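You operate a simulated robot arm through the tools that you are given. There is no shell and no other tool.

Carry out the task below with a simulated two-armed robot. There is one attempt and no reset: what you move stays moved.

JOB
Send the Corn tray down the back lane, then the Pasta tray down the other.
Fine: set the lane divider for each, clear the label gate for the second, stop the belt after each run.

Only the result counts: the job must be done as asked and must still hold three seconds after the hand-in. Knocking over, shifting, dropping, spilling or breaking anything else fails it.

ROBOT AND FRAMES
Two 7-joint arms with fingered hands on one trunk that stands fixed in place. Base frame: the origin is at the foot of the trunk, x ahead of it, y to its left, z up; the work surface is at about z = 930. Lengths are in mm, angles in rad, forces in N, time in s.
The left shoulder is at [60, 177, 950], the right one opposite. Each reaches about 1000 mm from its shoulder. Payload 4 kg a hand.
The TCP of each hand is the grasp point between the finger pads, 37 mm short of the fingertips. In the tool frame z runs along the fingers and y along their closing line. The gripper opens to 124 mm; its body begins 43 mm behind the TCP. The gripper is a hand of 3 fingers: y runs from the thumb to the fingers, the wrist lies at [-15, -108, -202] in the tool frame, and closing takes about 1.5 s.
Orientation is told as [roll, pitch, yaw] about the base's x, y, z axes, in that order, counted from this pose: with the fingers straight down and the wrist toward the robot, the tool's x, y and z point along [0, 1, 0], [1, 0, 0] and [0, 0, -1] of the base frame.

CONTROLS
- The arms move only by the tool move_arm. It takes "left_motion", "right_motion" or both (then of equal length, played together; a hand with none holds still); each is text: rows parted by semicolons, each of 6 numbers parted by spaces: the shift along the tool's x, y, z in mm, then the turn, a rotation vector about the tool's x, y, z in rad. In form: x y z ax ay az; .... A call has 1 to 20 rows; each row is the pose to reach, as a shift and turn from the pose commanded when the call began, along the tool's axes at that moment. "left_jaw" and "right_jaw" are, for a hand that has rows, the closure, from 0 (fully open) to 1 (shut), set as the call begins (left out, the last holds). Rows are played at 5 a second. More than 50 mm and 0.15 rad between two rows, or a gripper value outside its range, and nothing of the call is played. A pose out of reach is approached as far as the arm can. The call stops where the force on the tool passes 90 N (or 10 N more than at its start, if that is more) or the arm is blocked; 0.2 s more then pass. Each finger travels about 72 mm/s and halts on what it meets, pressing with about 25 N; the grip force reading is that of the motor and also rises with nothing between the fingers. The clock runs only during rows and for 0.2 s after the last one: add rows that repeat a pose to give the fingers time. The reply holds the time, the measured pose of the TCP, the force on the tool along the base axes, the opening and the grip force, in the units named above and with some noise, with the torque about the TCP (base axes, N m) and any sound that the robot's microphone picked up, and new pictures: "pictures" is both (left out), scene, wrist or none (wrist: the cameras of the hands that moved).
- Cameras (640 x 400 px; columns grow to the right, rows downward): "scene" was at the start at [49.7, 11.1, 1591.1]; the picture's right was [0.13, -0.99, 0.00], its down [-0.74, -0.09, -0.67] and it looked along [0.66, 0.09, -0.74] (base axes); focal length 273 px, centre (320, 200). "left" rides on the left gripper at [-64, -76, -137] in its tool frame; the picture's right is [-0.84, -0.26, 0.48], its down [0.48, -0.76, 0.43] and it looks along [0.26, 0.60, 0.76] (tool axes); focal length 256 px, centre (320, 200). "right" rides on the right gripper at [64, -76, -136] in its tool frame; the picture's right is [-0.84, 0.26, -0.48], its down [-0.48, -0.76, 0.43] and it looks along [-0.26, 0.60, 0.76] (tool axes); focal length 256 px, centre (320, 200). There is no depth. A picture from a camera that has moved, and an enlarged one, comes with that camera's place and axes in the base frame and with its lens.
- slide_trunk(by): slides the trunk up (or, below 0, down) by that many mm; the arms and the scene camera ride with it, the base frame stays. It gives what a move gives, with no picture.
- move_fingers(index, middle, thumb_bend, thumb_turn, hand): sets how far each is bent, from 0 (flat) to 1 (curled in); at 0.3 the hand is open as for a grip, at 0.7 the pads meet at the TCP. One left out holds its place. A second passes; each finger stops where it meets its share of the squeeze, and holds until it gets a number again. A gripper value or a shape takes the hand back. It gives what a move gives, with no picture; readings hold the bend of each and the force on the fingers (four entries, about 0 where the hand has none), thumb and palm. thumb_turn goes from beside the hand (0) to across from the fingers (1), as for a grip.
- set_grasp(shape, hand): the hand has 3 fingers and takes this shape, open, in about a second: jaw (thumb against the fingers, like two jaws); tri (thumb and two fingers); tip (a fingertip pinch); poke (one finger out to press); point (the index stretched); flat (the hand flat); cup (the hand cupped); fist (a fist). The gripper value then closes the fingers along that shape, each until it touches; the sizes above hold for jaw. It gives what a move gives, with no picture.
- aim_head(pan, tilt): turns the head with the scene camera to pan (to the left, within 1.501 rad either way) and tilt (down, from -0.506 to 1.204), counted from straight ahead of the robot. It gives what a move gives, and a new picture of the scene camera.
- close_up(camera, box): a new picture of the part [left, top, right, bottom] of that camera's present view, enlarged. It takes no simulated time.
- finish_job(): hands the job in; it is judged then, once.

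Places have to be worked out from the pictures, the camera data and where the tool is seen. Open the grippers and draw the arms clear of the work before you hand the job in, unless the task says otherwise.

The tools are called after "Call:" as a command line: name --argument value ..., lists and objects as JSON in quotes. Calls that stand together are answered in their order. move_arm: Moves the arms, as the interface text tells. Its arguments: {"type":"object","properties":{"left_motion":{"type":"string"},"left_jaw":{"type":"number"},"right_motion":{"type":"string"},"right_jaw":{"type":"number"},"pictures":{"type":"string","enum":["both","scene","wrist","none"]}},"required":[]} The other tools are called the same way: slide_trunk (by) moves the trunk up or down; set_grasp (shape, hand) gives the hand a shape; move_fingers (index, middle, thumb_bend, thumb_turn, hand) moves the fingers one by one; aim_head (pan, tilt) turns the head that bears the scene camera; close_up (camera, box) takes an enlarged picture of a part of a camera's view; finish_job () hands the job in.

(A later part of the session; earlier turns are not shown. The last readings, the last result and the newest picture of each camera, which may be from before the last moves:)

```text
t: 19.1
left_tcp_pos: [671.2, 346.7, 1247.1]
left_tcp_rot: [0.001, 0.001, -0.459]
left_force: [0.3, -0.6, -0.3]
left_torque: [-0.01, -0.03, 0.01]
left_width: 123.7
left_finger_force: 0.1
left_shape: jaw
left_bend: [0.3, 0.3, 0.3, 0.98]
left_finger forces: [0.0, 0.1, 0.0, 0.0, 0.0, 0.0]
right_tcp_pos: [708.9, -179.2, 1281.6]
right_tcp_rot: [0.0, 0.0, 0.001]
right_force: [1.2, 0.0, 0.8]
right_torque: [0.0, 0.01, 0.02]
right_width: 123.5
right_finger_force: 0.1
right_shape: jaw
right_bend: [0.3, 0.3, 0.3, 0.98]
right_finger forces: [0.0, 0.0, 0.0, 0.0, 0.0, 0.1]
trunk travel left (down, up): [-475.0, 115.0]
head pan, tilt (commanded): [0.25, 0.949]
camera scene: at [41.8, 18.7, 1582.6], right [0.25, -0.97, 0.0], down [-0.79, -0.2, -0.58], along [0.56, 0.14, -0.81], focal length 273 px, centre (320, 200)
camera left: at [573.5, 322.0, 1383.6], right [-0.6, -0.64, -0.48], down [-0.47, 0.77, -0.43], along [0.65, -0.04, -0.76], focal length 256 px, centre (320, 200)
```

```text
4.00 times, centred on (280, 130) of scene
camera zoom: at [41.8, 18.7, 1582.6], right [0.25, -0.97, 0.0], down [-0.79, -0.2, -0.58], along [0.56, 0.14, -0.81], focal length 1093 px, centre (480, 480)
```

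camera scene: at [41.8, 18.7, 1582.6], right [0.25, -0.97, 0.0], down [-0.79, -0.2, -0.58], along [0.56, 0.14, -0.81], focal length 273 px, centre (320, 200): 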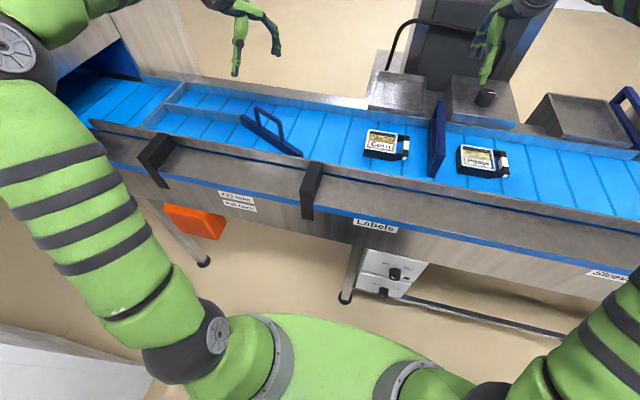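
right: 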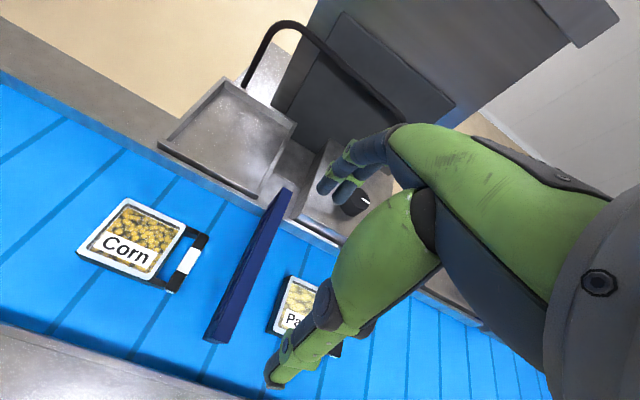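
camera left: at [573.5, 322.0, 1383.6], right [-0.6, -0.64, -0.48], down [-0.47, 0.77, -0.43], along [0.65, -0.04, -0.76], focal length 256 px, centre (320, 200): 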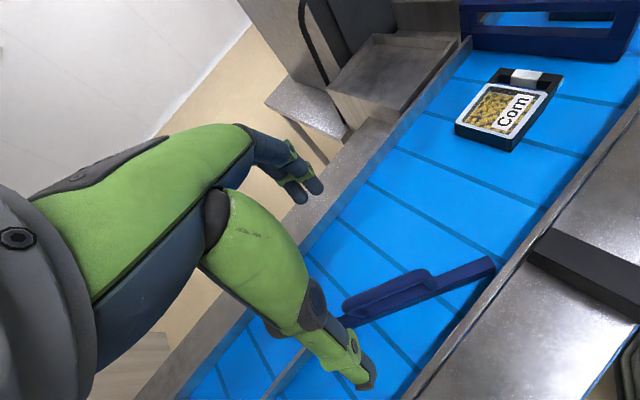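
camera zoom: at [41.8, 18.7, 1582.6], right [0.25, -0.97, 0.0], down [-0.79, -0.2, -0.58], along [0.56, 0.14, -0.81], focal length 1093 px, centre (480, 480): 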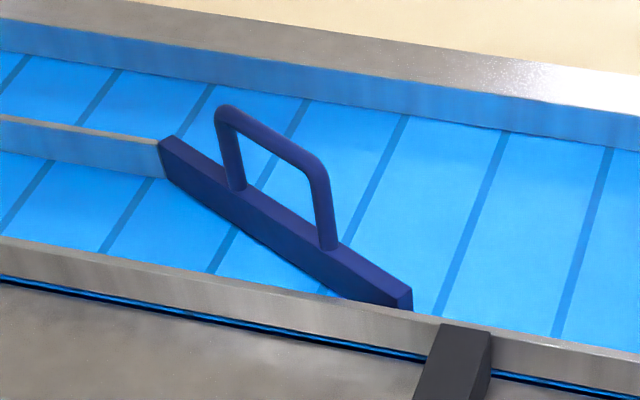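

The divider's free end now rests near the front rail, so the back lane is set. Next I'll draw the right hand back from over the belt, which also gives its wrist camera a view of the control panel.

Call:
move_arm --right_motion "0 -35 0 0 0 0; 0 -75 0 0 0 0; 0 -115 0 0 0 0; 0 -155 0 0 0 0; 0 -195 0 0 0 0; 0 -235 0 0 0 0; 0 -265 0 0 0 0; 0 -285 0 0 0 0"

Call:
close_up --camera "right" --box '[100, 200, 420, 400]'

```text
t: 20.9
left_tcp_pos: [672.3, 347.5, 1246.8]
left_tcp_rot: [0.0, 0.0, -0.459]
left_force: [0.0, 0.0, -0.2]
left_torque: [0.01, -0.01, 0.0]
left_width: 123.8
left_finger_force: 0.1
left_shape: jaw
left_bend: [0.3, 0.3, 0.3, 0.98]
left_finger forces: [0.0, 0.0, 0.0, 0.0, 0.1, 0.0]
right_tcp_pos: [422.9, -178.8, 1282.4]
right_tcp_rot: [0.001, 0.001, 0.001]
right_force: [0.0, 0.0, 0.4]
right_torque: [0.01, 0.04, -0.02]
right_width: 123.8
right_finger_force: 0.1
right_shape: jaw
right_bend: [0.3, 0.3, 0.3, 0.98]
right_finger forces: [0.0, 0.0, 0.0, 0.0, 0.0, 0.0]
trunk travel left (down, up): [-475.0, 115.0]
head pan, tilt (commanded): [0.25, 0.949]
camera scene: at [41.5, 18.9, 1582.7], right [0.25, -0.97, 0.0], down [-0.79, -0.2, -0.58], along [0.56, 0.14, -0.81], focal length 273 px, centre (320, 200)
camera right: at [347.0, -115.3, 1418.6], right [0.26, -0.84, 0.48], down [-0.76, -0.48, -0.43], along [0.6, -0.26, -0.76], focal length 256 px, centre (320, 200)
```

scene: 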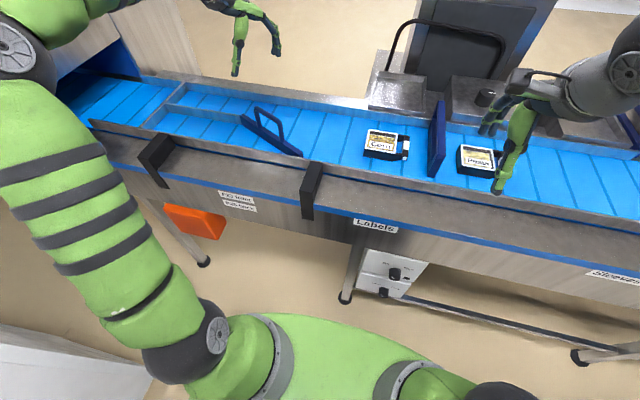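
right: 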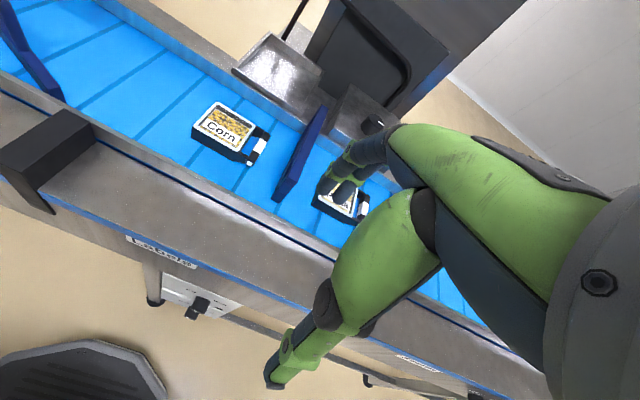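

```text
2.00 times, centred on (260, 300) of right
camera zoom: at [347.0, -115.3, 1418.6], right [0.26, -0.84, 0.48], down [-0.76, -0.48, -0.43], along [0.6, -0.26, -0.76], focal length 512 px, centre (440, 0)
```

zoom: 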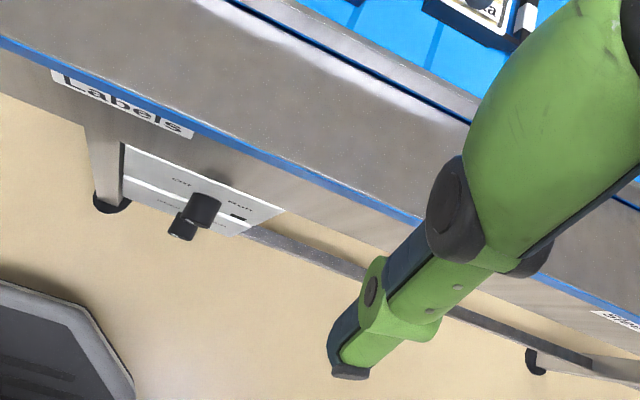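

Triangulating the panel from the two cameras puts the Run knob at about x 460–495, y ≈ -158, z ≈ 572, facing the robot. I'll swing the right hand out to the right while pitching it so the fingers point forward, before lowering it to the panel.

Call:
move_arm --right_motion "-27 -3 10 -0.131 0 0; -54 -6 20 -0.262 0 0; -81 -9 30 -0.393 0 0; -108 -12 40 -0.524 0 0; -135 -15 52 -0.655 0 0; -162 -18 64 -0.786 0 0; -189 -21 76 -0.917 0 0; -216 -24 88 -1.048 0 0; -243 -27 100 -1.179 0 0; -270 -30 110 -1.31 0 0; -297 -33 120 -1.441 0 0; -320 -36 130 -1.571 0 0"

```text
t: 23.5
left_tcp_pos: [673.8, 346.3, 1245.3]
left_tcp_rot: [-0.003, 0.001, -0.462]
left_force: [1.0, 0.6, -0.7]
left_torque: [-0.03, 0.07, -0.03]
left_width: 123.8
left_finger_force: 0.0
left_shape: jaw
left_bend: [0.3, 0.3, 0.3, 0.98]
left_finger forces: [0.0, 0.1, 0.0, 0.0, 0.1, 0.0]
right_tcp_pos: [400.4, -487.0, 1147.0]
right_tcp_rot: [0.113, -1.476, -0.09]
right_force: [-3.2, -3.5, -1.6]
right_torque: [0.0, -0.04, 0.23]
right_width: 124.0
right_finger_force: 0.0
right_shape: jaw
right_bend: [0.3, 0.3, 0.3, 0.98]
right_finger forces: [0.0, 0.0, 0.0, 0.1, 0.1, 0.0]
right hand out of reach, approached as far as the arm can: row 5, 6, 7, 8, 9, 10, 11, 12
trunk travel left (down, up): [-475.0, 115.0]
head pan, tilt (commanded): [0.25, 0.949]
camera scene: at [43.4, 19.2, 1582.6], right [0.25, -0.97, 0.0], down [-0.79, -0.2, -0.58], along [0.56, 0.14, -0.81], focal length 273 px, centre (320, 200)
camera right: at [255.4, -426.0, 1084.8], right [-0.44, -0.85, 0.29], down [0.37, -0.47, -0.8], along [0.82, -0.24, 0.52], focal length 256 px, centre (320, 200)
```

scene: 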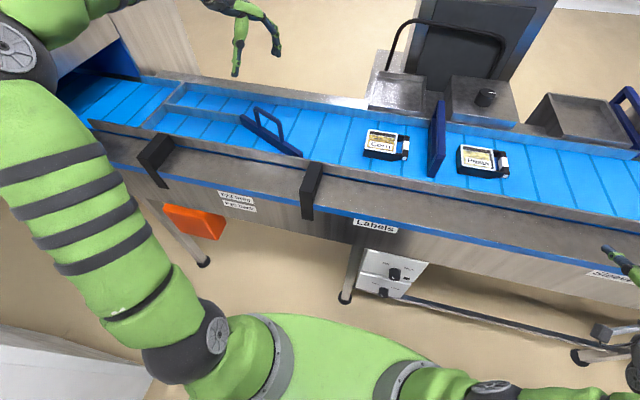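
right: 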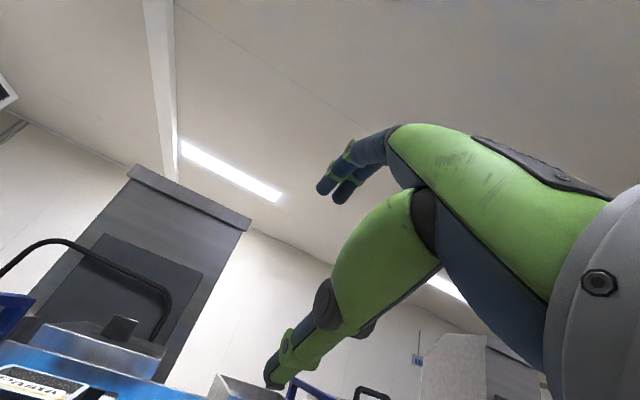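

The reach limit left a small orientation error there. I'll turn the head to see how the right arm is folded.

Call:
aim_head --pan -0.6 --tilt 0.95

```text
t: 24.7
left_tcp_pos: [671.4, 346.4, 1246.1]
left_tcp_rot: [0.0, -0.001, -0.459]
left_force: [0.8, 0.1, 0.0]
left_torque: [-0.03, 0.01, 0.02]
left_width: 124.0
left_finger_force: 0.0
left_shape: jaw
left_bend: [0.3, 0.3, 0.3, 0.98]
left_finger forces: [0.1, 0.0, 0.0, 0.0, 0.1, 0.1]
right_tcp_pos: [400.7, -483.9, 1147.7]
right_tcp_rot: [0.115, -1.48, -0.08]
right_force: [-0.1, 0.2, -0.3]
right_torque: [-0.01, 0.01, -0.04]
right_width: 124.0
right_finger_force: 0.0
right_shape: jaw
right_bend: [0.3, 0.3, 0.3, 0.98]
right_finger forces: [0.0, 0.0, 0.0, 0.1, 0.0, 0.0]
trunk travel left (down, up): [-475.0, 115.0]
head pan, tilt (commanded): [-0.6, 0.949]
camera scene: at [31.5, -40.1, 1582.7], right [-0.56, -0.83, 0.0], down [-0.67, 0.46, -0.58], along [0.48, -0.33, -0.81], focal length 273 px, centre (320, 200)
```

scene: 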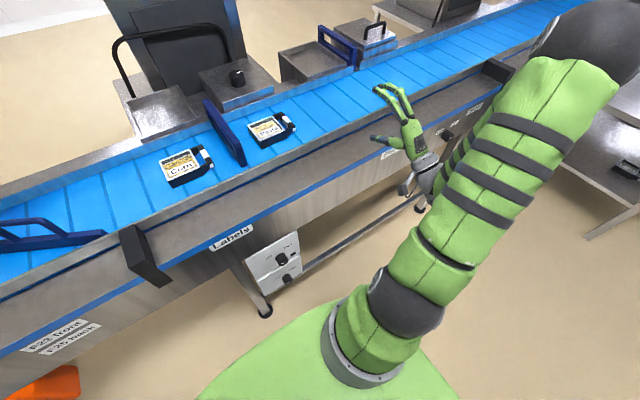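

The elbow is raised out to the right with the hand ahead. I'll lower the hand in front of the table edge, staying out at the right side and slightly farther back.

Call:
move_arm --right_motion "0 -30 -4 0 0 0; 0 -65 -8 0 0 0; 0 -100 -12 0 0 0; 0 -140 -16 0 0 0; 0 -180 -20 0 0 0; 0 -220 -24 0 0 0; 0 -260 -24 0 0 0; 0 -300 -24 0 0 0; 0 -340 -24 0 0 0; 0 -380 -24 0 0 0; 0 -420 -24 0 0 0; 0 -450 -24 0 0 0"

```text
t: 27.3
left_tcp_pos: [672.4, 346.1, 1246.6]
left_tcp_rot: [0.002, 0.001, -0.461]
left_force: [-0.1, 0.2, 0.3]
left_torque: [-0.01, 0.0, 0.04]
left_width: 123.8
left_finger_force: 0.0
left_shape: jaw
left_bend: [0.3, 0.3, 0.3, 0.98]
left_finger forces: [0.1, 0.0, 0.1, 0.1, 0.1, 0.1]
right_tcp_pos: [328.1, -483.2, 697.5]
right_tcp_rot: [0.112, -1.475, -0.094]
right_force: [0.6, 0.0, -0.6]
right_torque: [0.0, 0.03, -0.01]
right_width: 123.7
right_finger_force: 0.1
right_shape: jaw
right_bend: [0.3, 0.3, 0.3, 0.98]
right_finger forces: [0.0, 0.1, 0.0, 0.1, 0.1, 0.0]
trunk travel left (down, up): [-475.0, 115.0]
head pan, tilt (commanded): [-0.6, 0.949]
camera scene: at [31.5, -40.3, 1582.7], right [-0.56, -0.83, 0.0], down [-0.67, 0.46, -0.58], along [0.48, -0.33, -0.81], focal length 273 px, centre (320, 200)
camera right: at [184.0, -420.9, 637.6], right [-0.44, -0.85, 0.29], down [0.37, -0.47, -0.8], along [0.82, -0.25, 0.52], focal length 256 px, centre (320, 200)
```

scene: 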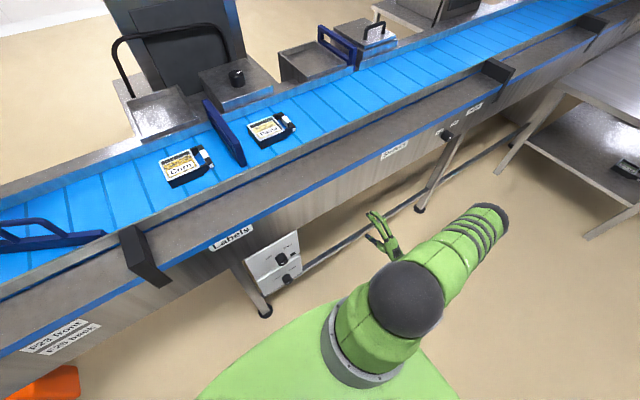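
right: 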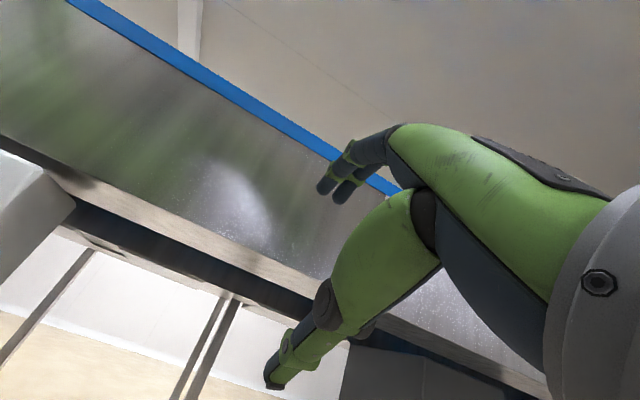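

The right arm lowered fine. There appears to be another dark knob farther right under the belt edge; I'll zoom there and on the panel to be sure which control runs this belt.

Call:
close_up --camera "scene" --box '[370, 80, 530, 180]'

Call:
close_up --camera "scene" --box '[220, 210, 340, 320]'

Call:
close_up --camera "scene" --box '[0, 200, 160, 400]'

```text
4.00 times, centred on (450, 130) of scene
camera zoom: at [31.5, -40.3, 1582.7], right [-0.56, -0.83, 0.0], down [-0.67, 0.46, -0.58], along [0.48, -0.33, -0.81], focal length 1093 px, centre (-200, 480)
```

zoom: 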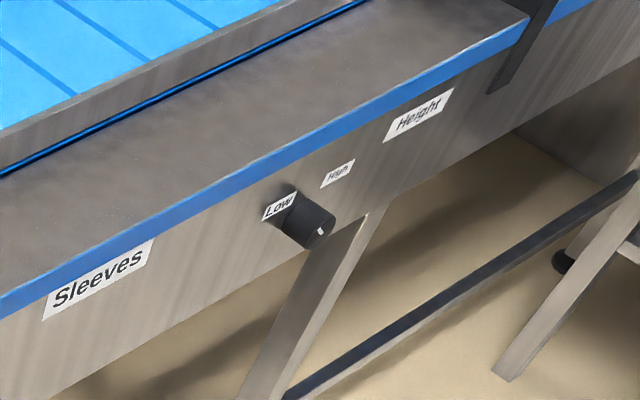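

```text
3.64 times, centred on (280, 265) of scene
camera zoom: at [31.5, -40.3, 1582.7], right [-0.56, -0.83, 0.0], down [-0.67, 0.46, -0.58], along [0.48, -0.33, -0.81], focal length 994 px, centre (466, -36)
```

zoom: 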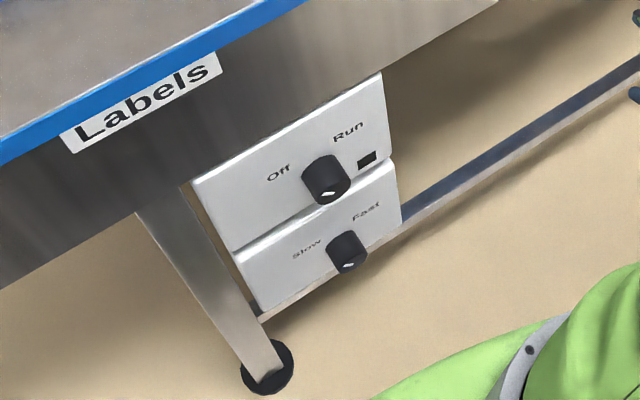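

```text
2.00 times, centred on (80, 300) of scene
camera zoom: at [31.5, -40.3, 1582.7], right [-0.56, -0.83, 0.0], down [-0.67, 0.46, -0.58], along [0.48, -0.33, -0.81], focal length 547 px, centre (800, 0)
```

zoom: 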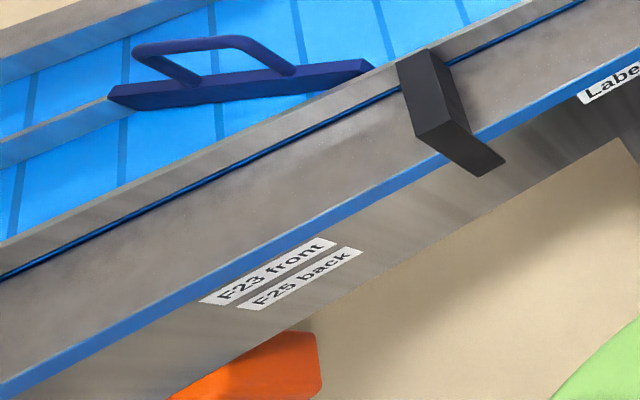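

The other knob is a "Height" dial at the sleeve station, so the Off/Run knob is the one on the white panel. Three views agree on its end face being near (459, -156, 581). I'll move the right hand toward it, correcting the small pitch error.

Call:
move_arm --right_motion "25 -12 5 -0.012 0 0; 55 -25 10 -0.024 0 0; 85 -40 15 -0.036 0 0; 115 -55 20 -0.048 0 0; 145 -70 25 -0.06 0 0; 175 -85 30 -0.072 0 0; 205 -100 35 -0.084 0 0; 230 -108 40 -0.095 0 0"

```text
t: 29.1
left_tcp_pos: [671.3, 347.1, 1246.2]
left_tcp_rot: [0.001, -0.001, -0.459]
left_force: [-0.2, -0.6, 0.7]
left_torque: [0.0, -0.01, 0.02]
left_width: 123.6
left_finger_force: 0.1
left_shape: jaw
left_bend: [0.3, 0.3, 0.3, 0.98]
left_finger forces: [0.0, 0.0, 0.1, 0.0, 0.0, 0.0]
right_tcp_pos: [355.2, -253.7, 590.7]
right_tcp_rot: [1.452, -1.56, -1.436]
right_force: [-0.9, -0.2, -0.3]
right_torque: [-0.02, 0.0, -0.02]
right_width: 124.1
right_finger_force: 0.1
right_shape: jaw
right_bend: [0.3, 0.3, 0.3, 0.98]
right_finger forces: [0.0, 0.0, 0.0, 0.0, 0.0, 0.0]
trunk travel left (down, up): [-475.0, 115.0]
head pan, tilt (commanded): [-0.6, 0.949]
camera scene: at [31.6, -39.9, 1582.7], right [-0.56, -0.83, 0.0], down [-0.67, 0.46, -0.58], along [0.48, -0.33, -0.81], focal length 273 px, centre (320, 200)
camera right: at [217.4, -191.1, 516.1], right [-0.47, -0.85, 0.25], down [0.44, -0.47, -0.77], along [0.77, -0.25, 0.59], focal length 256 px, centre (320, 200)
```

scene: 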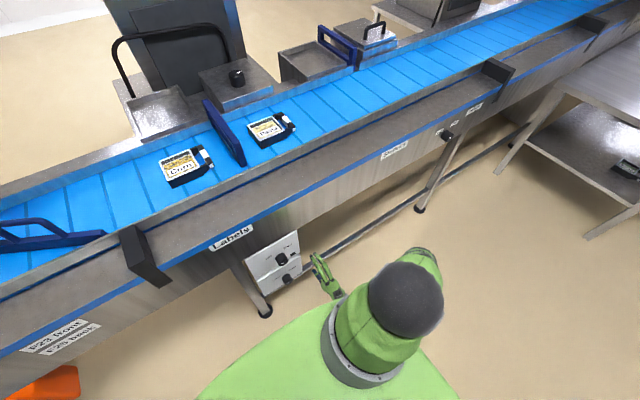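
right: 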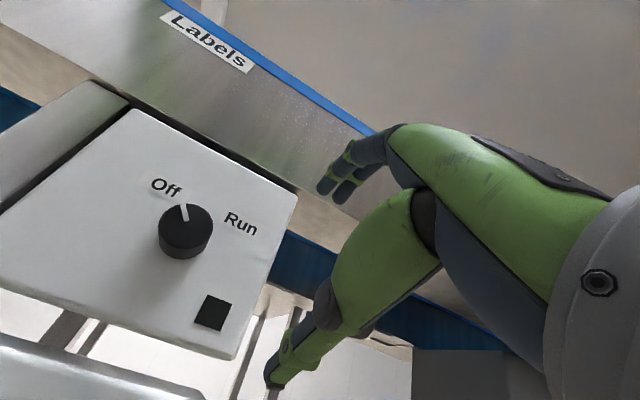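

This view clearly shows the pointer at "Off" on the left and "Run" on the right, so Run is a clockwise turn of about 60–90°. Combining rays, the knob's end is at about (449, -155, 603). I'll line the hand up in front of it and pre-rotate the wrist by -0.5 rad about the knob axis to leave room for the clockwise turn.

Call:
move_arm --right_motion "17 2 4 0 0 -0.08; 33 4 8 0 0 -0.16; 50 6 12 0 0 -0.25; 66 8 16 0 0 -0.33; 83 10 20 0 0 -0.42; 99 12 25 0 0 -0.5; 99 12 25 0 0 -0.5"

```text
t: 30.7
left_tcp_pos: [671.1, 347.5, 1246.5]
left_tcp_rot: [-0.001, 0.001, -0.462]
left_force: [-0.9, 0.1, 0.3]
left_torque: [0.02, 0.01, -0.01]
left_width: 123.5
left_finger_force: 0.1
left_shape: jaw
left_bend: [0.3, 0.3, 0.3, 0.98]
left_finger forces: [0.1, 0.0, 0.0, 0.1, 0.1, 0.0]
right_tcp_pos: [377.6, -155.5, 603.5]
right_tcp_rot: [-1.567, -1.081, 1.584]
right_force: [0.1, 0.1, -0.3]
right_torque: [-0.02, -0.03, -0.03]
right_width: 123.8
right_finger_force: 0.0
right_shape: jaw
right_bend: [0.3, 0.3, 0.3, 0.98]
right_finger forces: [0.0, 0.2, 0.0, 0.0, 0.1, 0.0]
trunk travel left (down, up): [-475.0, 115.0]
head pan, tilt (commanded): [-0.6, 0.949]
camera scene: at [31.6, -40.1, 1582.7], right [-0.56, -0.83, 0.0], down [-0.67, 0.46, -0.58], along [0.48, -0.33, -0.81], focal length 273 px, centre (320, 200)
camera right: at [241.5, -136.2, 507.4], right [-0.47, -0.63, 0.62], down [0.45, -0.78, -0.44], along [0.76, 0.07, 0.65], focal length 256 px, centre (320, 200)
```

scene: 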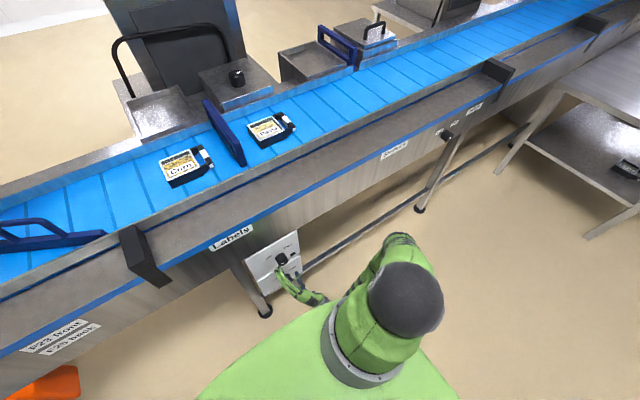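
right: 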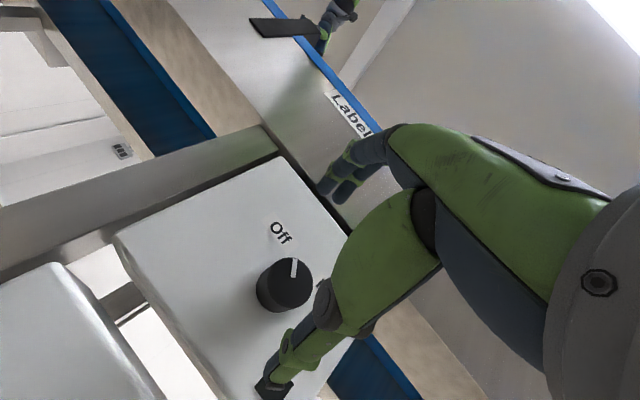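

The wrist tracked the rotation precisely. I'll zoom to check that the knob's end face lies on the tool axis; it should be near (290, 272) in this view.

Call:
close_up --camera "right" --box '[220, 200, 380, 320]'

```text
3.33 times, centred on (300, 260) of right
camera zoom: at [241.5, -136.2, 507.4], right [-0.47, -0.63, 0.62], down [0.45, -0.78, -0.44], along [0.76, 0.07, 0.65], focal length 853 px, centre (387, 0)
```

zoom: 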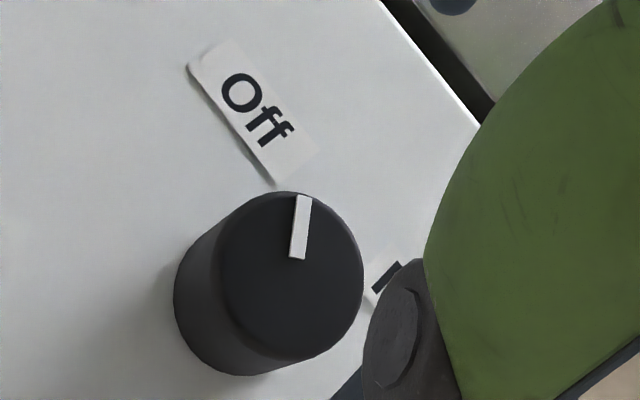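

The knob face centre is at about (292, 283), which puts the axis near y = -160, z = 603. I'll shift by that small correction and advance slowly so the fingertips surround the knob.

Call:
move_arm --right_motion "-4 -2 12 0 0 0; -4 -2 25 0 0 0; -4 -2 37 0 0 0; -4 -2 48 0 0 0; -4 -2 58 0 0 0; -4 -2 66 0 0 0; -4 -2 66 0 0 0"

Call:
close_up --camera "right" --box '[160, 120, 480, 320]'

```text
t: 32.3
left_tcp_pos: [672.1, 347.7, 1247.7]
left_tcp_rot: [0.0, 0.0, -0.462]
left_force: [-0.7, -0.6, -0.1]
left_torque: [0.03, 0.04, -0.03]
left_width: 123.9
left_finger_force: 0.0
left_shape: jaw
left_bend: [0.3, 0.3, 0.3, 0.98]
left_finger forces: [0.0, 0.1, 0.0, 0.0, 0.0, 0.0]
right_tcp_pos: [443.7, -157.8, 602.1]
right_tcp_rot: [-1.569, -1.081, 1.588]
right_force: [-11.6, -1.9, -1.3]
right_torque: [0.06, -0.79, 0.24]
right_width: 122.6
right_finger_force: 0.0
right_shape: jaw
right_bend: [0.3, 0.3, 0.3, 0.98]
right_finger forces: [0.2, 11.5, 0.0, 0.0, 0.0, 0.0]
trunk travel left (down, up): [-475.0, 115.0]
head pan, tilt (commanded): [-0.6, 0.949]
camera scene: at [30.7, -40.1, 1582.7], right [-0.57, -0.82, 0.0], down [-0.67, 0.46, -0.58], along [0.48, -0.33, -0.81], focal length 273 px, centre (320, 200)
camera right: at [307.1, -139.3, 507.3], right [-0.47, -0.63, 0.62], down [0.45, -0.78, -0.44], along [0.76, 0.07, 0.65], focal length 256 px, centre (320, 200)
```

scene: 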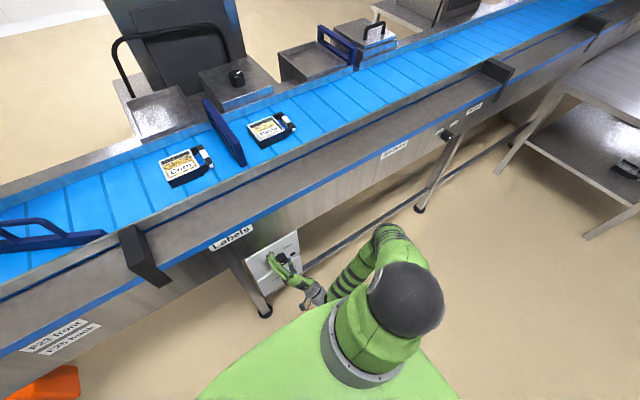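
right: 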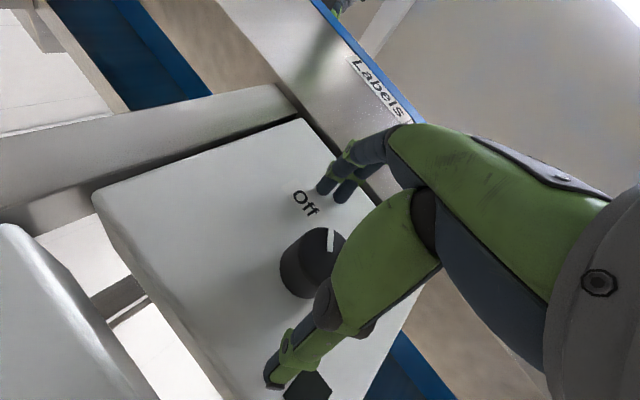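

```text
2.00 times, centred on (320, 220) of right
camera zoom: at [307.1, -139.3, 507.3], right [-0.47, -0.63, 0.62], down [0.45, -0.78, -0.44], along [0.76, 0.07, 0.65], focal length 512 px, centre (320, 160)
```

zoom: 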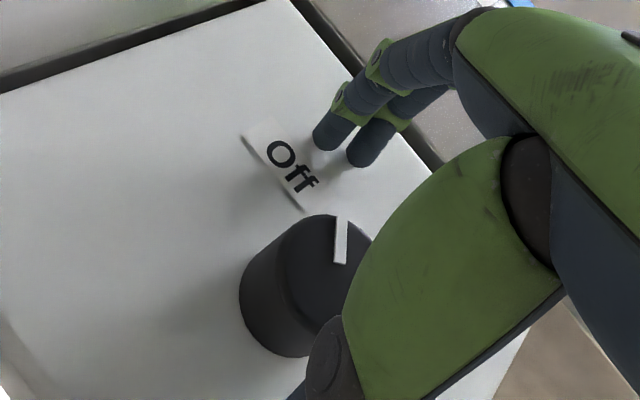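

The middle finger lightly touches the panel (11 N), so the panel face is near x = 481. I'll back off 4 mm, shift 6 mm toward the thumb side to centre on the knob, and then close the jaw.

Call:
move_arm --right_motion "0 -3 -3 0 0 0; 0 -6 -5 0 0 0; 0 -6 -5 0 0 0" --pictures "none"

Call:
move_arm --right_motion "0 0 0 0 0 0; 0 0 0 0 0 0; 0 0 0 0 0 0; 0 0 0 0 0 0; 0 0 0 0 0 0; 0 0 0 0 0 0; 0 0 0 0 0 0; 0 0 0 0 0 0" --right_jaw 1.0

Call:
close_up --camera "right" --box '[200, 150, 440, 310]'

```text
t: 33.1
left_tcp_pos: [672.2, 347.9, 1246.7]
left_tcp_rot: [0.0, 0.001, -0.46]
left_force: [-0.4, 0.5, -0.5]
left_torque: [0.0, 0.03, -0.03]
left_width: 123.8
left_finger_force: 0.0
left_shape: jaw
left_bend: [0.3, 0.3, 0.3, 0.98]
left_finger forces: [0.0, 0.0, 0.0, 0.0, 0.0, 0.1]
right_tcp_pos: [439.3, -161.2, 598.0]
right_tcp_rot: [-1.566, -1.084, 1.584]
right_force: [-0.8, -0.3, -0.8]
right_torque: [-0.01, 0.02, 0.0]
right_width: 123.9
right_finger_force: 0.1
right_shape: jaw
right_bend: [0.3, 0.3, 0.3, 0.98]
right_finger forces: [0.0, 0.1, 0.0, 0.1, 0.0, 0.0]
trunk travel left (down, up): [-475.0, 115.0]
head pan, tilt (commanded): [-0.6, 0.949]
```

```text
t: 34.9
left_tcp_pos: [672.0, 347.1, 1246.1]
left_tcp_rot: [-0.001, 0.001, -0.461]
left_force: [0.4, 0.2, -0.7]
left_torque: [0.01, 0.04, 0.01]
left_width: 123.8
left_finger_force: 0.0
left_shape: jaw
left_bend: [0.3, 0.3, 0.3, 0.98]
left_finger forces: [0.0, 0.1, 0.1, 0.0, 0.1, 0.1]
right_tcp_pos: [440.5, -160.5, 597.9]
right_tcp_rot: [-1.568, -1.082, 1.584]
right_force: [-3.0, -3.2, -7.9]
right_torque: [-0.02, -0.36, 0.16]
right_width: 52.2
right_finger_force: 24.5
right_shape: jaw
right_bend: [0.52, 0.55, 0.55, 0.99]
right_finger forces: [14.4, 8.6, 0.1, 0.1, 31.3, 0.0]
trunk travel left (down, up): [-475.0, 115.0]
head pan, tilt (commanded): [-0.6, 0.949]
camera scene: at [31.8, -40.4, 1582.6], right [-0.56, -0.83, 0.0], down [-0.67, 0.46, -0.58], along [0.48, -0.33, -0.81], focal length 273 px, centre (320, 200)
camera right: at [303.2, -142.5, 502.0], right [-0.47, -0.63, 0.62], down [0.45, -0.78, -0.44], along [0.76, 0.07, 0.65], focal length 256 px, centre (320, 200)
```

scene: 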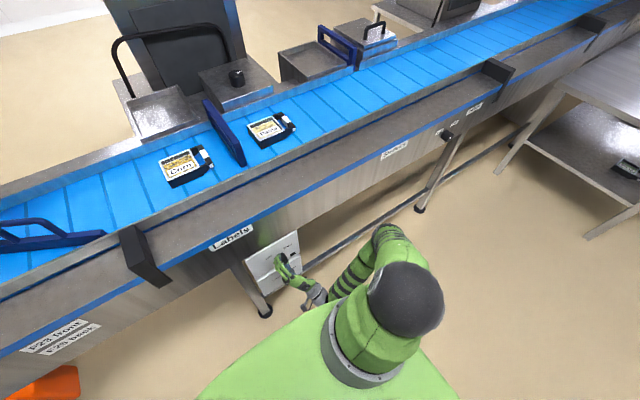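
right: 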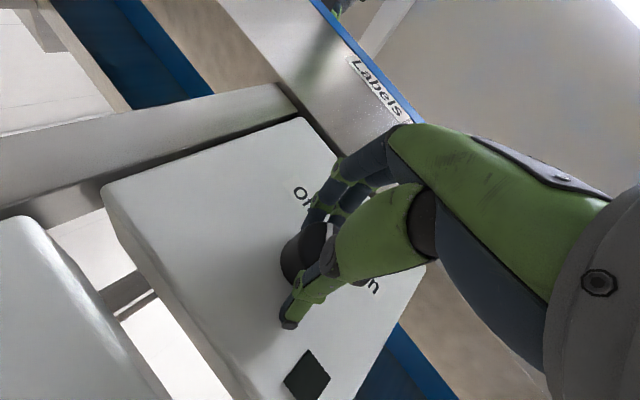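

```text
2.50 times, centred on (320, 230) of right
camera zoom: at [303.2, -142.5, 502.0], right [-0.47, -0.63, 0.62], down [0.45, -0.78, -0.44], along [0.76, 0.07, 0.65], focal length 640 px, centre (320, 125)
```

zoom: 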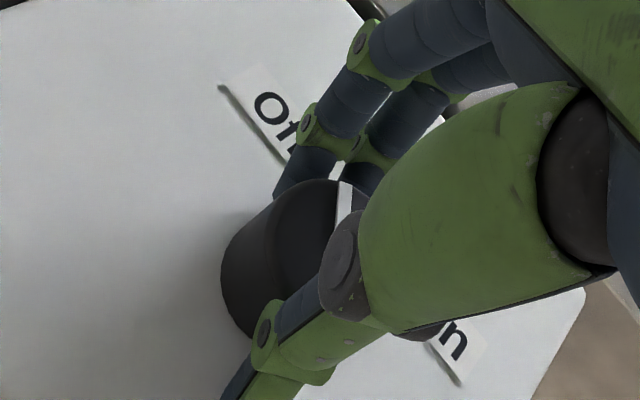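

Thumb and both fingers grip the knob. I'll aim the head to watch the belt before starting it.

Call:
aim_head --pan 0.3 --tilt 0.88

```text
t: 36.1
left_tcp_pos: [672.7, 346.8, 1246.3]
left_tcp_rot: [0.001, -0.001, -0.459]
left_force: [0.7, -0.4, 0.4]
left_torque: [0.01, 0.03, 0.0]
left_width: 123.8
left_finger_force: 0.1
left_shape: jaw
left_bend: [0.3, 0.3, 0.3, 0.98]
left_finger forces: [0.0, 0.0, 0.0, 0.0, 0.0, 0.0]
right_tcp_pos: [440.8, -161.0, 597.6]
right_tcp_rot: [-1.568, -1.083, 1.583]
right_force: [-2.8, -4.0, -8.0]
right_torque: [-0.04, -0.32, 0.13]
right_width: 51.7
right_finger_force: 24.6
right_shape: jaw
right_bend: [0.52, 0.55, 0.55, 0.99]
right_finger forces: [14.2, 8.5, 0.0, 0.0, 32.8, 0.0]
trunk travel left (down, up): [-475.0, 115.0]
head pan, tilt (commanded): [0.3, 0.88]
camera scene: at [45.0, 23.3, 1587.9], right [0.29, -0.96, 0.0], down [-0.74, -0.23, -0.64], along [0.61, 0.19, -0.77], focal length 273 px, centre (320, 200)
```

scene: 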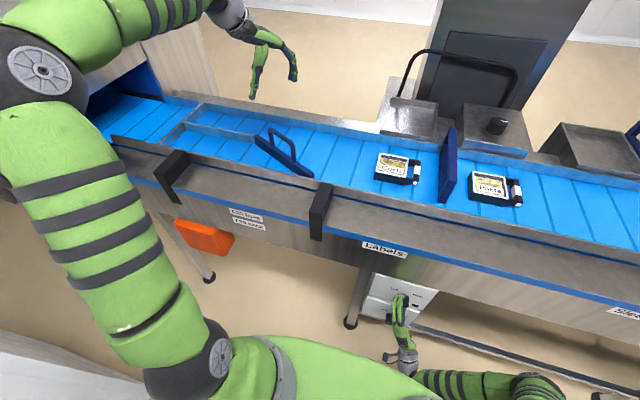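

The belt, divider, lane end and panel are all in view. I'll turn the knob clockwise about the tool axis toward Run.

Call:
move_arm --right_motion "0 0 0 0 0 0.14; 0 0 0 0 0 0.28; 0 0 0 0 0 0.42; 0 0 0 0 0 0.56; 0 0 0 0 0 0.7; 0 0 0 0 0 0.84"

Call:
close_up --camera "right" --box '[200, 150, 440, 310]'

```text
t: 37.5
left_tcp_pos: [670.1, 346.4, 1247.6]
left_tcp_rot: [0.0, -0.002, -0.461]
left_force: [-0.2, 0.7, -0.9]
left_torque: [-0.01, -0.03, -0.01]
left_width: 124.0
left_finger_force: 0.1
left_shape: jaw
left_bend: [0.3, 0.3, 0.3, 0.98]
left_finger forces: [0.1, 0.1, 0.1, 0.0, 0.0, 0.0]
right_tcp_pos: [444.4, -198.8, 647.3]
right_tcp_rot: [1.555, -1.219, -1.53]
right_force: [-40.3, 3.6, -16.3]
right_torque: [-0.09, 2.12, 0.54]
right_width: 43.9
right_finger_force: 25.3
right_shape: jaw
right_bend: [0.75, 0.6, 0.56, 1.0]
right_finger forces: [0.1, 0.0, 0.0, 0.0, 41.7, 0.1]
right hand out of reach, approached as far as the arm can: row 2, 3, 4, 5, 6
trunk travel left (down, up): [-475.0, 115.0]
head pan, tilt (commanded): [0.3, 0.88]
camera scene: at [42.2, 23.6, 1588.2], right [0.3, -0.96, 0.0], down [-0.74, -0.23, -0.64], along [0.61, 0.19, -0.77], focal length 273 px, centre (320, 200)
camera right: at [306.9, -116.3, 598.4], right [-0.46, -0.89, -0.05], down [0.43, -0.18, -0.88], along [0.77, -0.43, 0.47], focal length 256 px, centre (320, 200)
```

scene: 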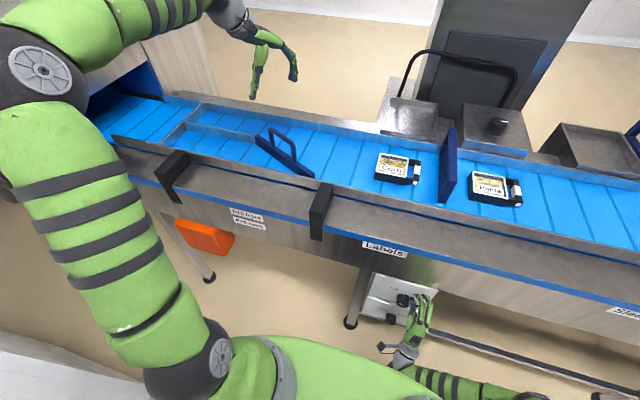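
right: 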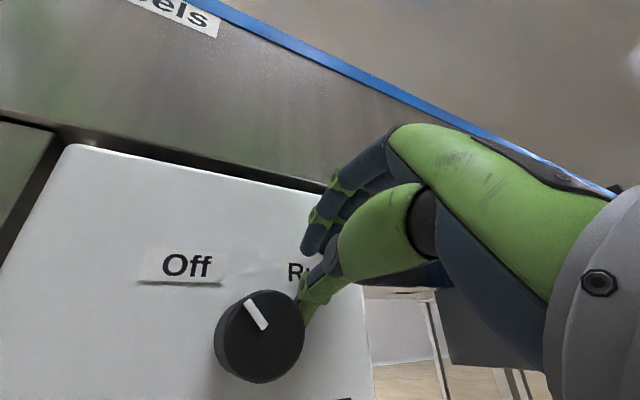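

```text
2.50 times, centred on (320, 230) of right
camera zoom: at [306.9, -116.3, 598.4], right [-0.46, -0.89, -0.05], down [0.43, -0.18, -0.88], along [0.77, -0.43, 0.47], focal length 640 px, centre (320, 125)
```

zoom: 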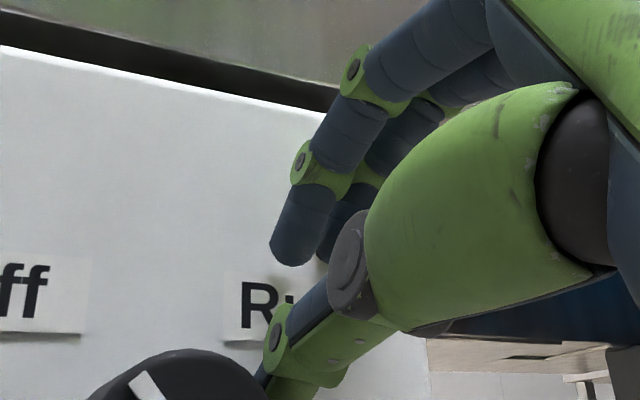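

The arm hit a limit and the hand slid off the knob; the pointer still reads Off and the belt has not moved. I'll back straight away from the panel, then look for a better wrist orientation.

Call:
move_arm --right_motion "0 0 -15 0 0 0; 0 0 -35 0 0 0; 0 0 -55 0 0 0; 0 0 -70 0 0 0" --pictures "none"

Call:
move_arm --right_motion "0 0 0 0 0 0; 0 0 0 0 0 0; 0 0 0 0 0 0; 0 0 0 0 0 0; 0 0 0 0 0 0; 0 0 0 0 0 0; 0 0 0 0 0 0" --right_jaw 0.0

```text
t: 38.5
left_tcp_pos: [672.7, 347.3, 1246.4]
left_tcp_rot: [0.0, 0.002, -0.458]
left_force: [-0.1, 0.9, 0.4]
left_torque: [0.02, -0.02, -0.01]
left_width: 123.7
left_finger_force: 0.1
left_shape: jaw
left_bend: [0.3, 0.3, 0.3, 0.98]
left_finger forces: [0.1, 0.0, 0.0, 0.1, 0.0, 0.0]
right_tcp_pos: [378.9, -205.9, 651.6]
right_tcp_rot: [1.563, -1.221, -1.546]
right_force: [0.1, 0.3, -0.1]
right_torque: [0.01, 0.01, 0.01]
right_width: 26.7
right_finger_force: 24.9
right_shape: jaw
right_bend: [0.75, 0.6, 0.63, 1.0]
right_finger forces: [0.0, 0.0, 0.0, 0.1, 0.0, 0.0]
right hand out of reach, approached as far as the arm can: row 2, 3, 4
trunk travel left (down, up): [-475.0, 115.0]
head pan, tilt (commanded): [0.3, 0.88]
```

```text
t: 40.1
left_tcp_pos: [671.7, 347.7, 1246.1]
left_tcp_rot: [0.0, 0.001, -0.459]
left_force: [0.7, 0.9, -0.1]
left_torque: [0.05, 0.02, -0.02]
left_width: 123.8
left_finger_force: 0.0
left_shape: jaw
left_bend: [0.3, 0.3, 0.3, 0.98]
left_finger forces: [0.0, 0.1, 0.0, 0.0, 0.0, 0.0]
right_tcp_pos: [379.0, -204.9, 651.3]
right_tcp_rot: [1.561, -1.22, -1.544]
right_force: [0.6, -0.1, -0.2]
right_torque: [0.01, 0.01, 0.01]
right_width: 123.6
right_finger_force: 0.0
right_shape: jaw
right_bend: [0.3, 0.3, 0.3, 0.98]
right_finger forces: [0.0, 0.0, 0.1, 0.1, 0.0, 0.0]
trunk travel left (down, up): [-475.0, 115.0]
head pan, tilt (commanded): [0.3, 0.88]
camera scene: at [44.8, 23.7, 1587.9], right [0.3, -0.96, 0.0], down [-0.74, -0.23, -0.64], along [0.61, 0.19, -0.77], focal length 273 px, centre (320, 200)
camera right: at [240.6, -122.2, 602.5], right [-0.47, -0.88, -0.04], down [0.43, -0.19, -0.88], along [0.77, -0.43, 0.47], focal length 256 px, centre (320, 200)
```

scene: 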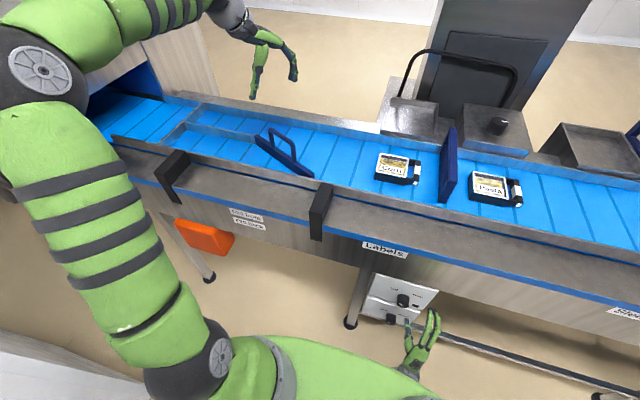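
right: 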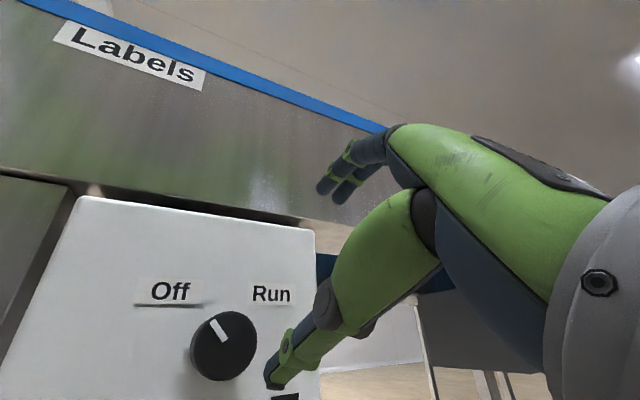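

The hand is clear, with the knob still at Off. I'll realign in front of the knob and test whether the wrist can roll the other way (toward -1.5 rad), so that the clockwise turn ends in a range the arm handled well.

Call:
move_arm --right_motion "2 -5 0 0 0 -0.14; 4 -10 -1 0 0 -0.28; 6 -15 -1 0 0 -0.42; 8 -20 -2 0 0 -0.56; 10 -25 -2 0 0 -0.7; 12 -30 -3 0 0 -0.84; 14 -35 -3 0 0 -0.98; 16 -40 -4 0 0 -1.12; 18 -45 -4 0 0 -1.26; 20 -50 -4 0 0 -1.4; 22 -55 -4 0 0 -1.54; 24 -60 -4 0 0 -1.68; 25 -63 -4 0 0 -1.82"

```text
t: 42.9
left_tcp_pos: [672.0, 346.5, 1246.2]
left_tcp_rot: [-0.001, 0.0, -0.459]
left_force: [0.4, 0.7, 0.1]
left_torque: [-0.01, 0.03, 0.02]
left_width: 123.8
left_finger_force: 0.1
left_shape: jaw
left_bend: [0.3, 0.3, 0.3, 0.98]
left_finger forces: [0.0, 0.0, 0.1, 0.0, 0.1, 0.0]
right_tcp_pos: [373.1, -161.6, 598.9]
right_tcp_rot: [-1.57, -0.1, 1.587]
right_force: [0.4, -0.7, 0.0]
right_torque: [0.0, -0.04, -0.02]
right_width: 123.6
right_finger_force: 0.1
right_shape: jaw
right_bend: [0.3, 0.3, 0.3, 0.98]
right_finger forces: [0.0, 0.1, 0.1, 0.1, 0.0, 0.0]
trunk travel left (down, up): [-475.0, 115.0]
head pan, tilt (commanded): [0.3, 0.88]
camera scene: at [44.8, 23.7, 1587.9], right [0.3, -0.96, 0.0], down [-0.74, -0.23, -0.64], along [0.61, 0.19, -0.77], focal length 273 px, centre (320, 200)
camera right: at [237.8, -232.7, 529.4], right [-0.48, 0.17, 0.86], down [0.45, -0.8, 0.41], along [0.75, 0.58, 0.31], focal length 256 px, centre (320, 200)
```

scene: 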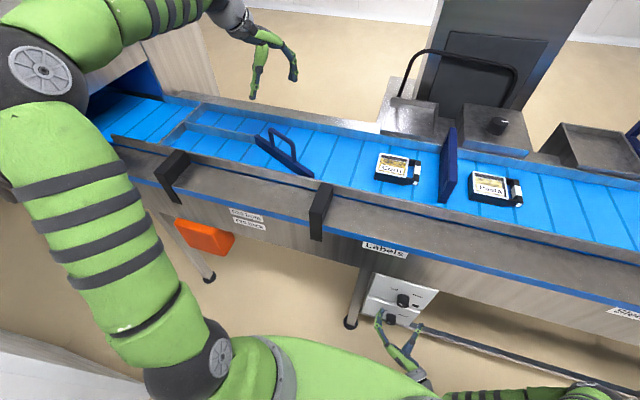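
right: 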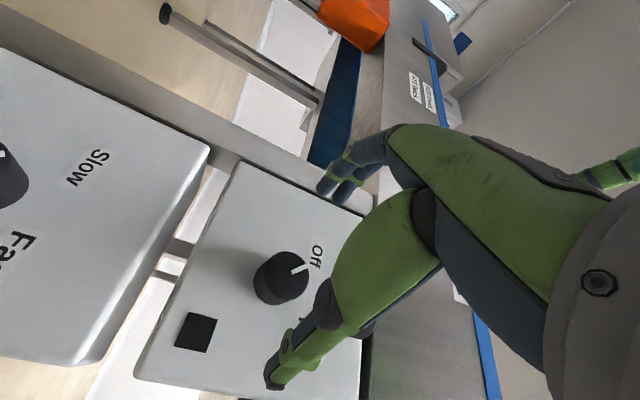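

The wrist now reaches -1.47 rad without trouble. I'll roll another -0.3 rad to leave more turning range, then check alignment.

Call:
move_arm --right_motion "0 0 0 0 0 -0.1; 0 0 0 0 0 -0.2; 0 0 0 0 0 -0.3; 0 0 0 0 0 -0.3" --pictures "wrist"

Call:
close_up --camera "right" --box '[200, 200, 400, 340]'

```text
t: 43.9
left_tcp_pos: [673.2, 347.7, 1246.5]
left_tcp_rot: [0.0, 0.0, -0.462]
left_force: [-0.7, 0.3, -0.3]
left_torque: [0.0, -0.01, 0.0]
left_width: 123.9
left_finger_force: 0.1
left_shape: jaw
left_bend: [0.3, 0.3, 0.3, 0.98]
left_finger forces: [0.1, 0.0, 0.0, 0.0, 0.1, 0.0]
right_tcp_pos: [373.7, -160.5, 598.8]
right_tcp_rot: [-1.568, 0.197, 1.587]
right_force: [-0.3, -0.6, 0.1]
right_torque: [0.01, -0.07, 0.02]
right_width: 123.9
right_finger_force: 0.2
right_shape: jaw
right_bend: [0.3, 0.3, 0.3, 0.98]
right_finger forces: [0.0, 0.1, 0.0, 0.0, 0.0, 0.0]
trunk travel left (down, up): [-475.0, 115.0]
head pan, tilt (commanded): [0.3, 0.88]
camera right: at [238.4, -249.6, 553.1], right [-0.49, 0.41, 0.77], down [0.45, -0.64, 0.62], along [0.75, 0.65, 0.13], focal length 256 px, centre (320, 200)
```

right: 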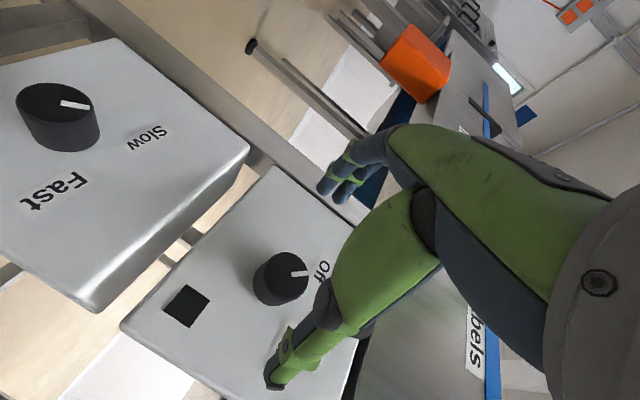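

```text
2.86 times, centred on (300, 270) of right
camera zoom: at [238.4, -249.6, 553.1], right [-0.49, 0.41, 0.77], down [0.45, -0.64, 0.62], along [0.75, 0.65, 0.13], focal length 731 px, centre (377, 0)
```

zoom: 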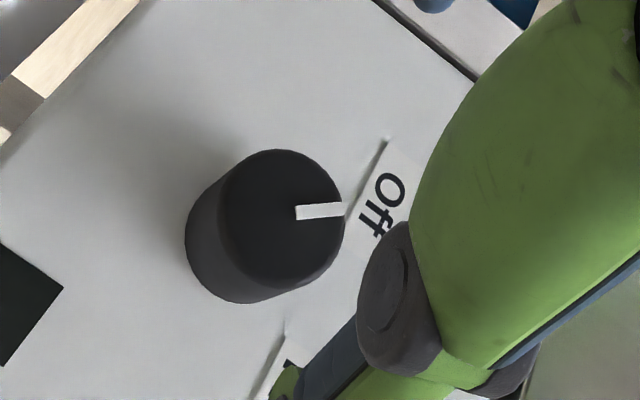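

Alignment is within 3 mm. I'll roll another -0.3 rad to have a good 1.5 rad of turn available, and shift 2 mm.

Call:
move_arm --right_motion "0 -1 0 0 0 -0.1; 0 -2 0 0 0 -0.2; 0 -2 0 0 0 -0.3; 0 -2 0 0 0 -0.3" --pictures "wrist"

```text
t: 44.9
left_tcp_pos: [672.5, 346.8, 1246.2]
left_tcp_rot: [0.001, -0.001, -0.46]
left_force: [-1.3, -0.3, -0.8]
left_torque: [0.01, -0.03, 0.03]
left_width: 124.0
left_finger_force: 0.1
left_shape: jaw
left_bend: [0.3, 0.3, 0.3, 0.98]
left_finger forces: [0.0, 0.0, 0.0, 0.0, 0.0, 0.0]
right_tcp_pos: [372.5, -162.3, 598.8]
right_tcp_rot: [-1.568, 0.499, 1.588]
right_force: [0.4, 0.3, 0.7]
right_torque: [-0.01, -0.04, 0.0]
right_width: 124.0
right_finger_force: 0.1
right_shape: jaw
right_bend: [0.3, 0.3, 0.3, 0.98]
right_finger forces: [0.0, 0.0, 0.0, 0.0, 0.0, 0.0]
trunk travel left (down, up): [-475.0, 115.0]
head pan, tilt (commanded): [0.3, 0.88]
camera right: at [238.7, -261.5, 581.2], right [-0.49, 0.62, 0.61], down [0.44, -0.43, 0.79], along [0.75, 0.66, -0.06], focal length 256 px, centre (320, 200)
```

right: 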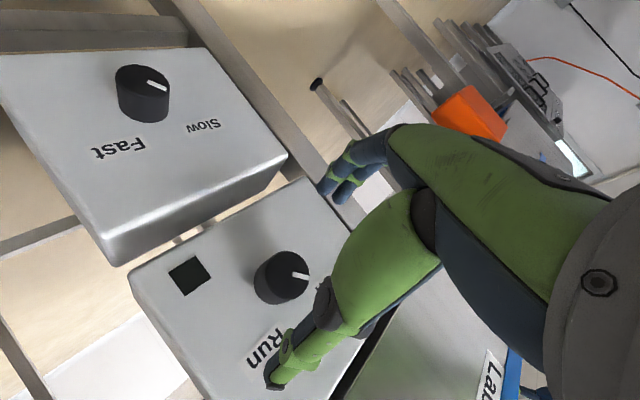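

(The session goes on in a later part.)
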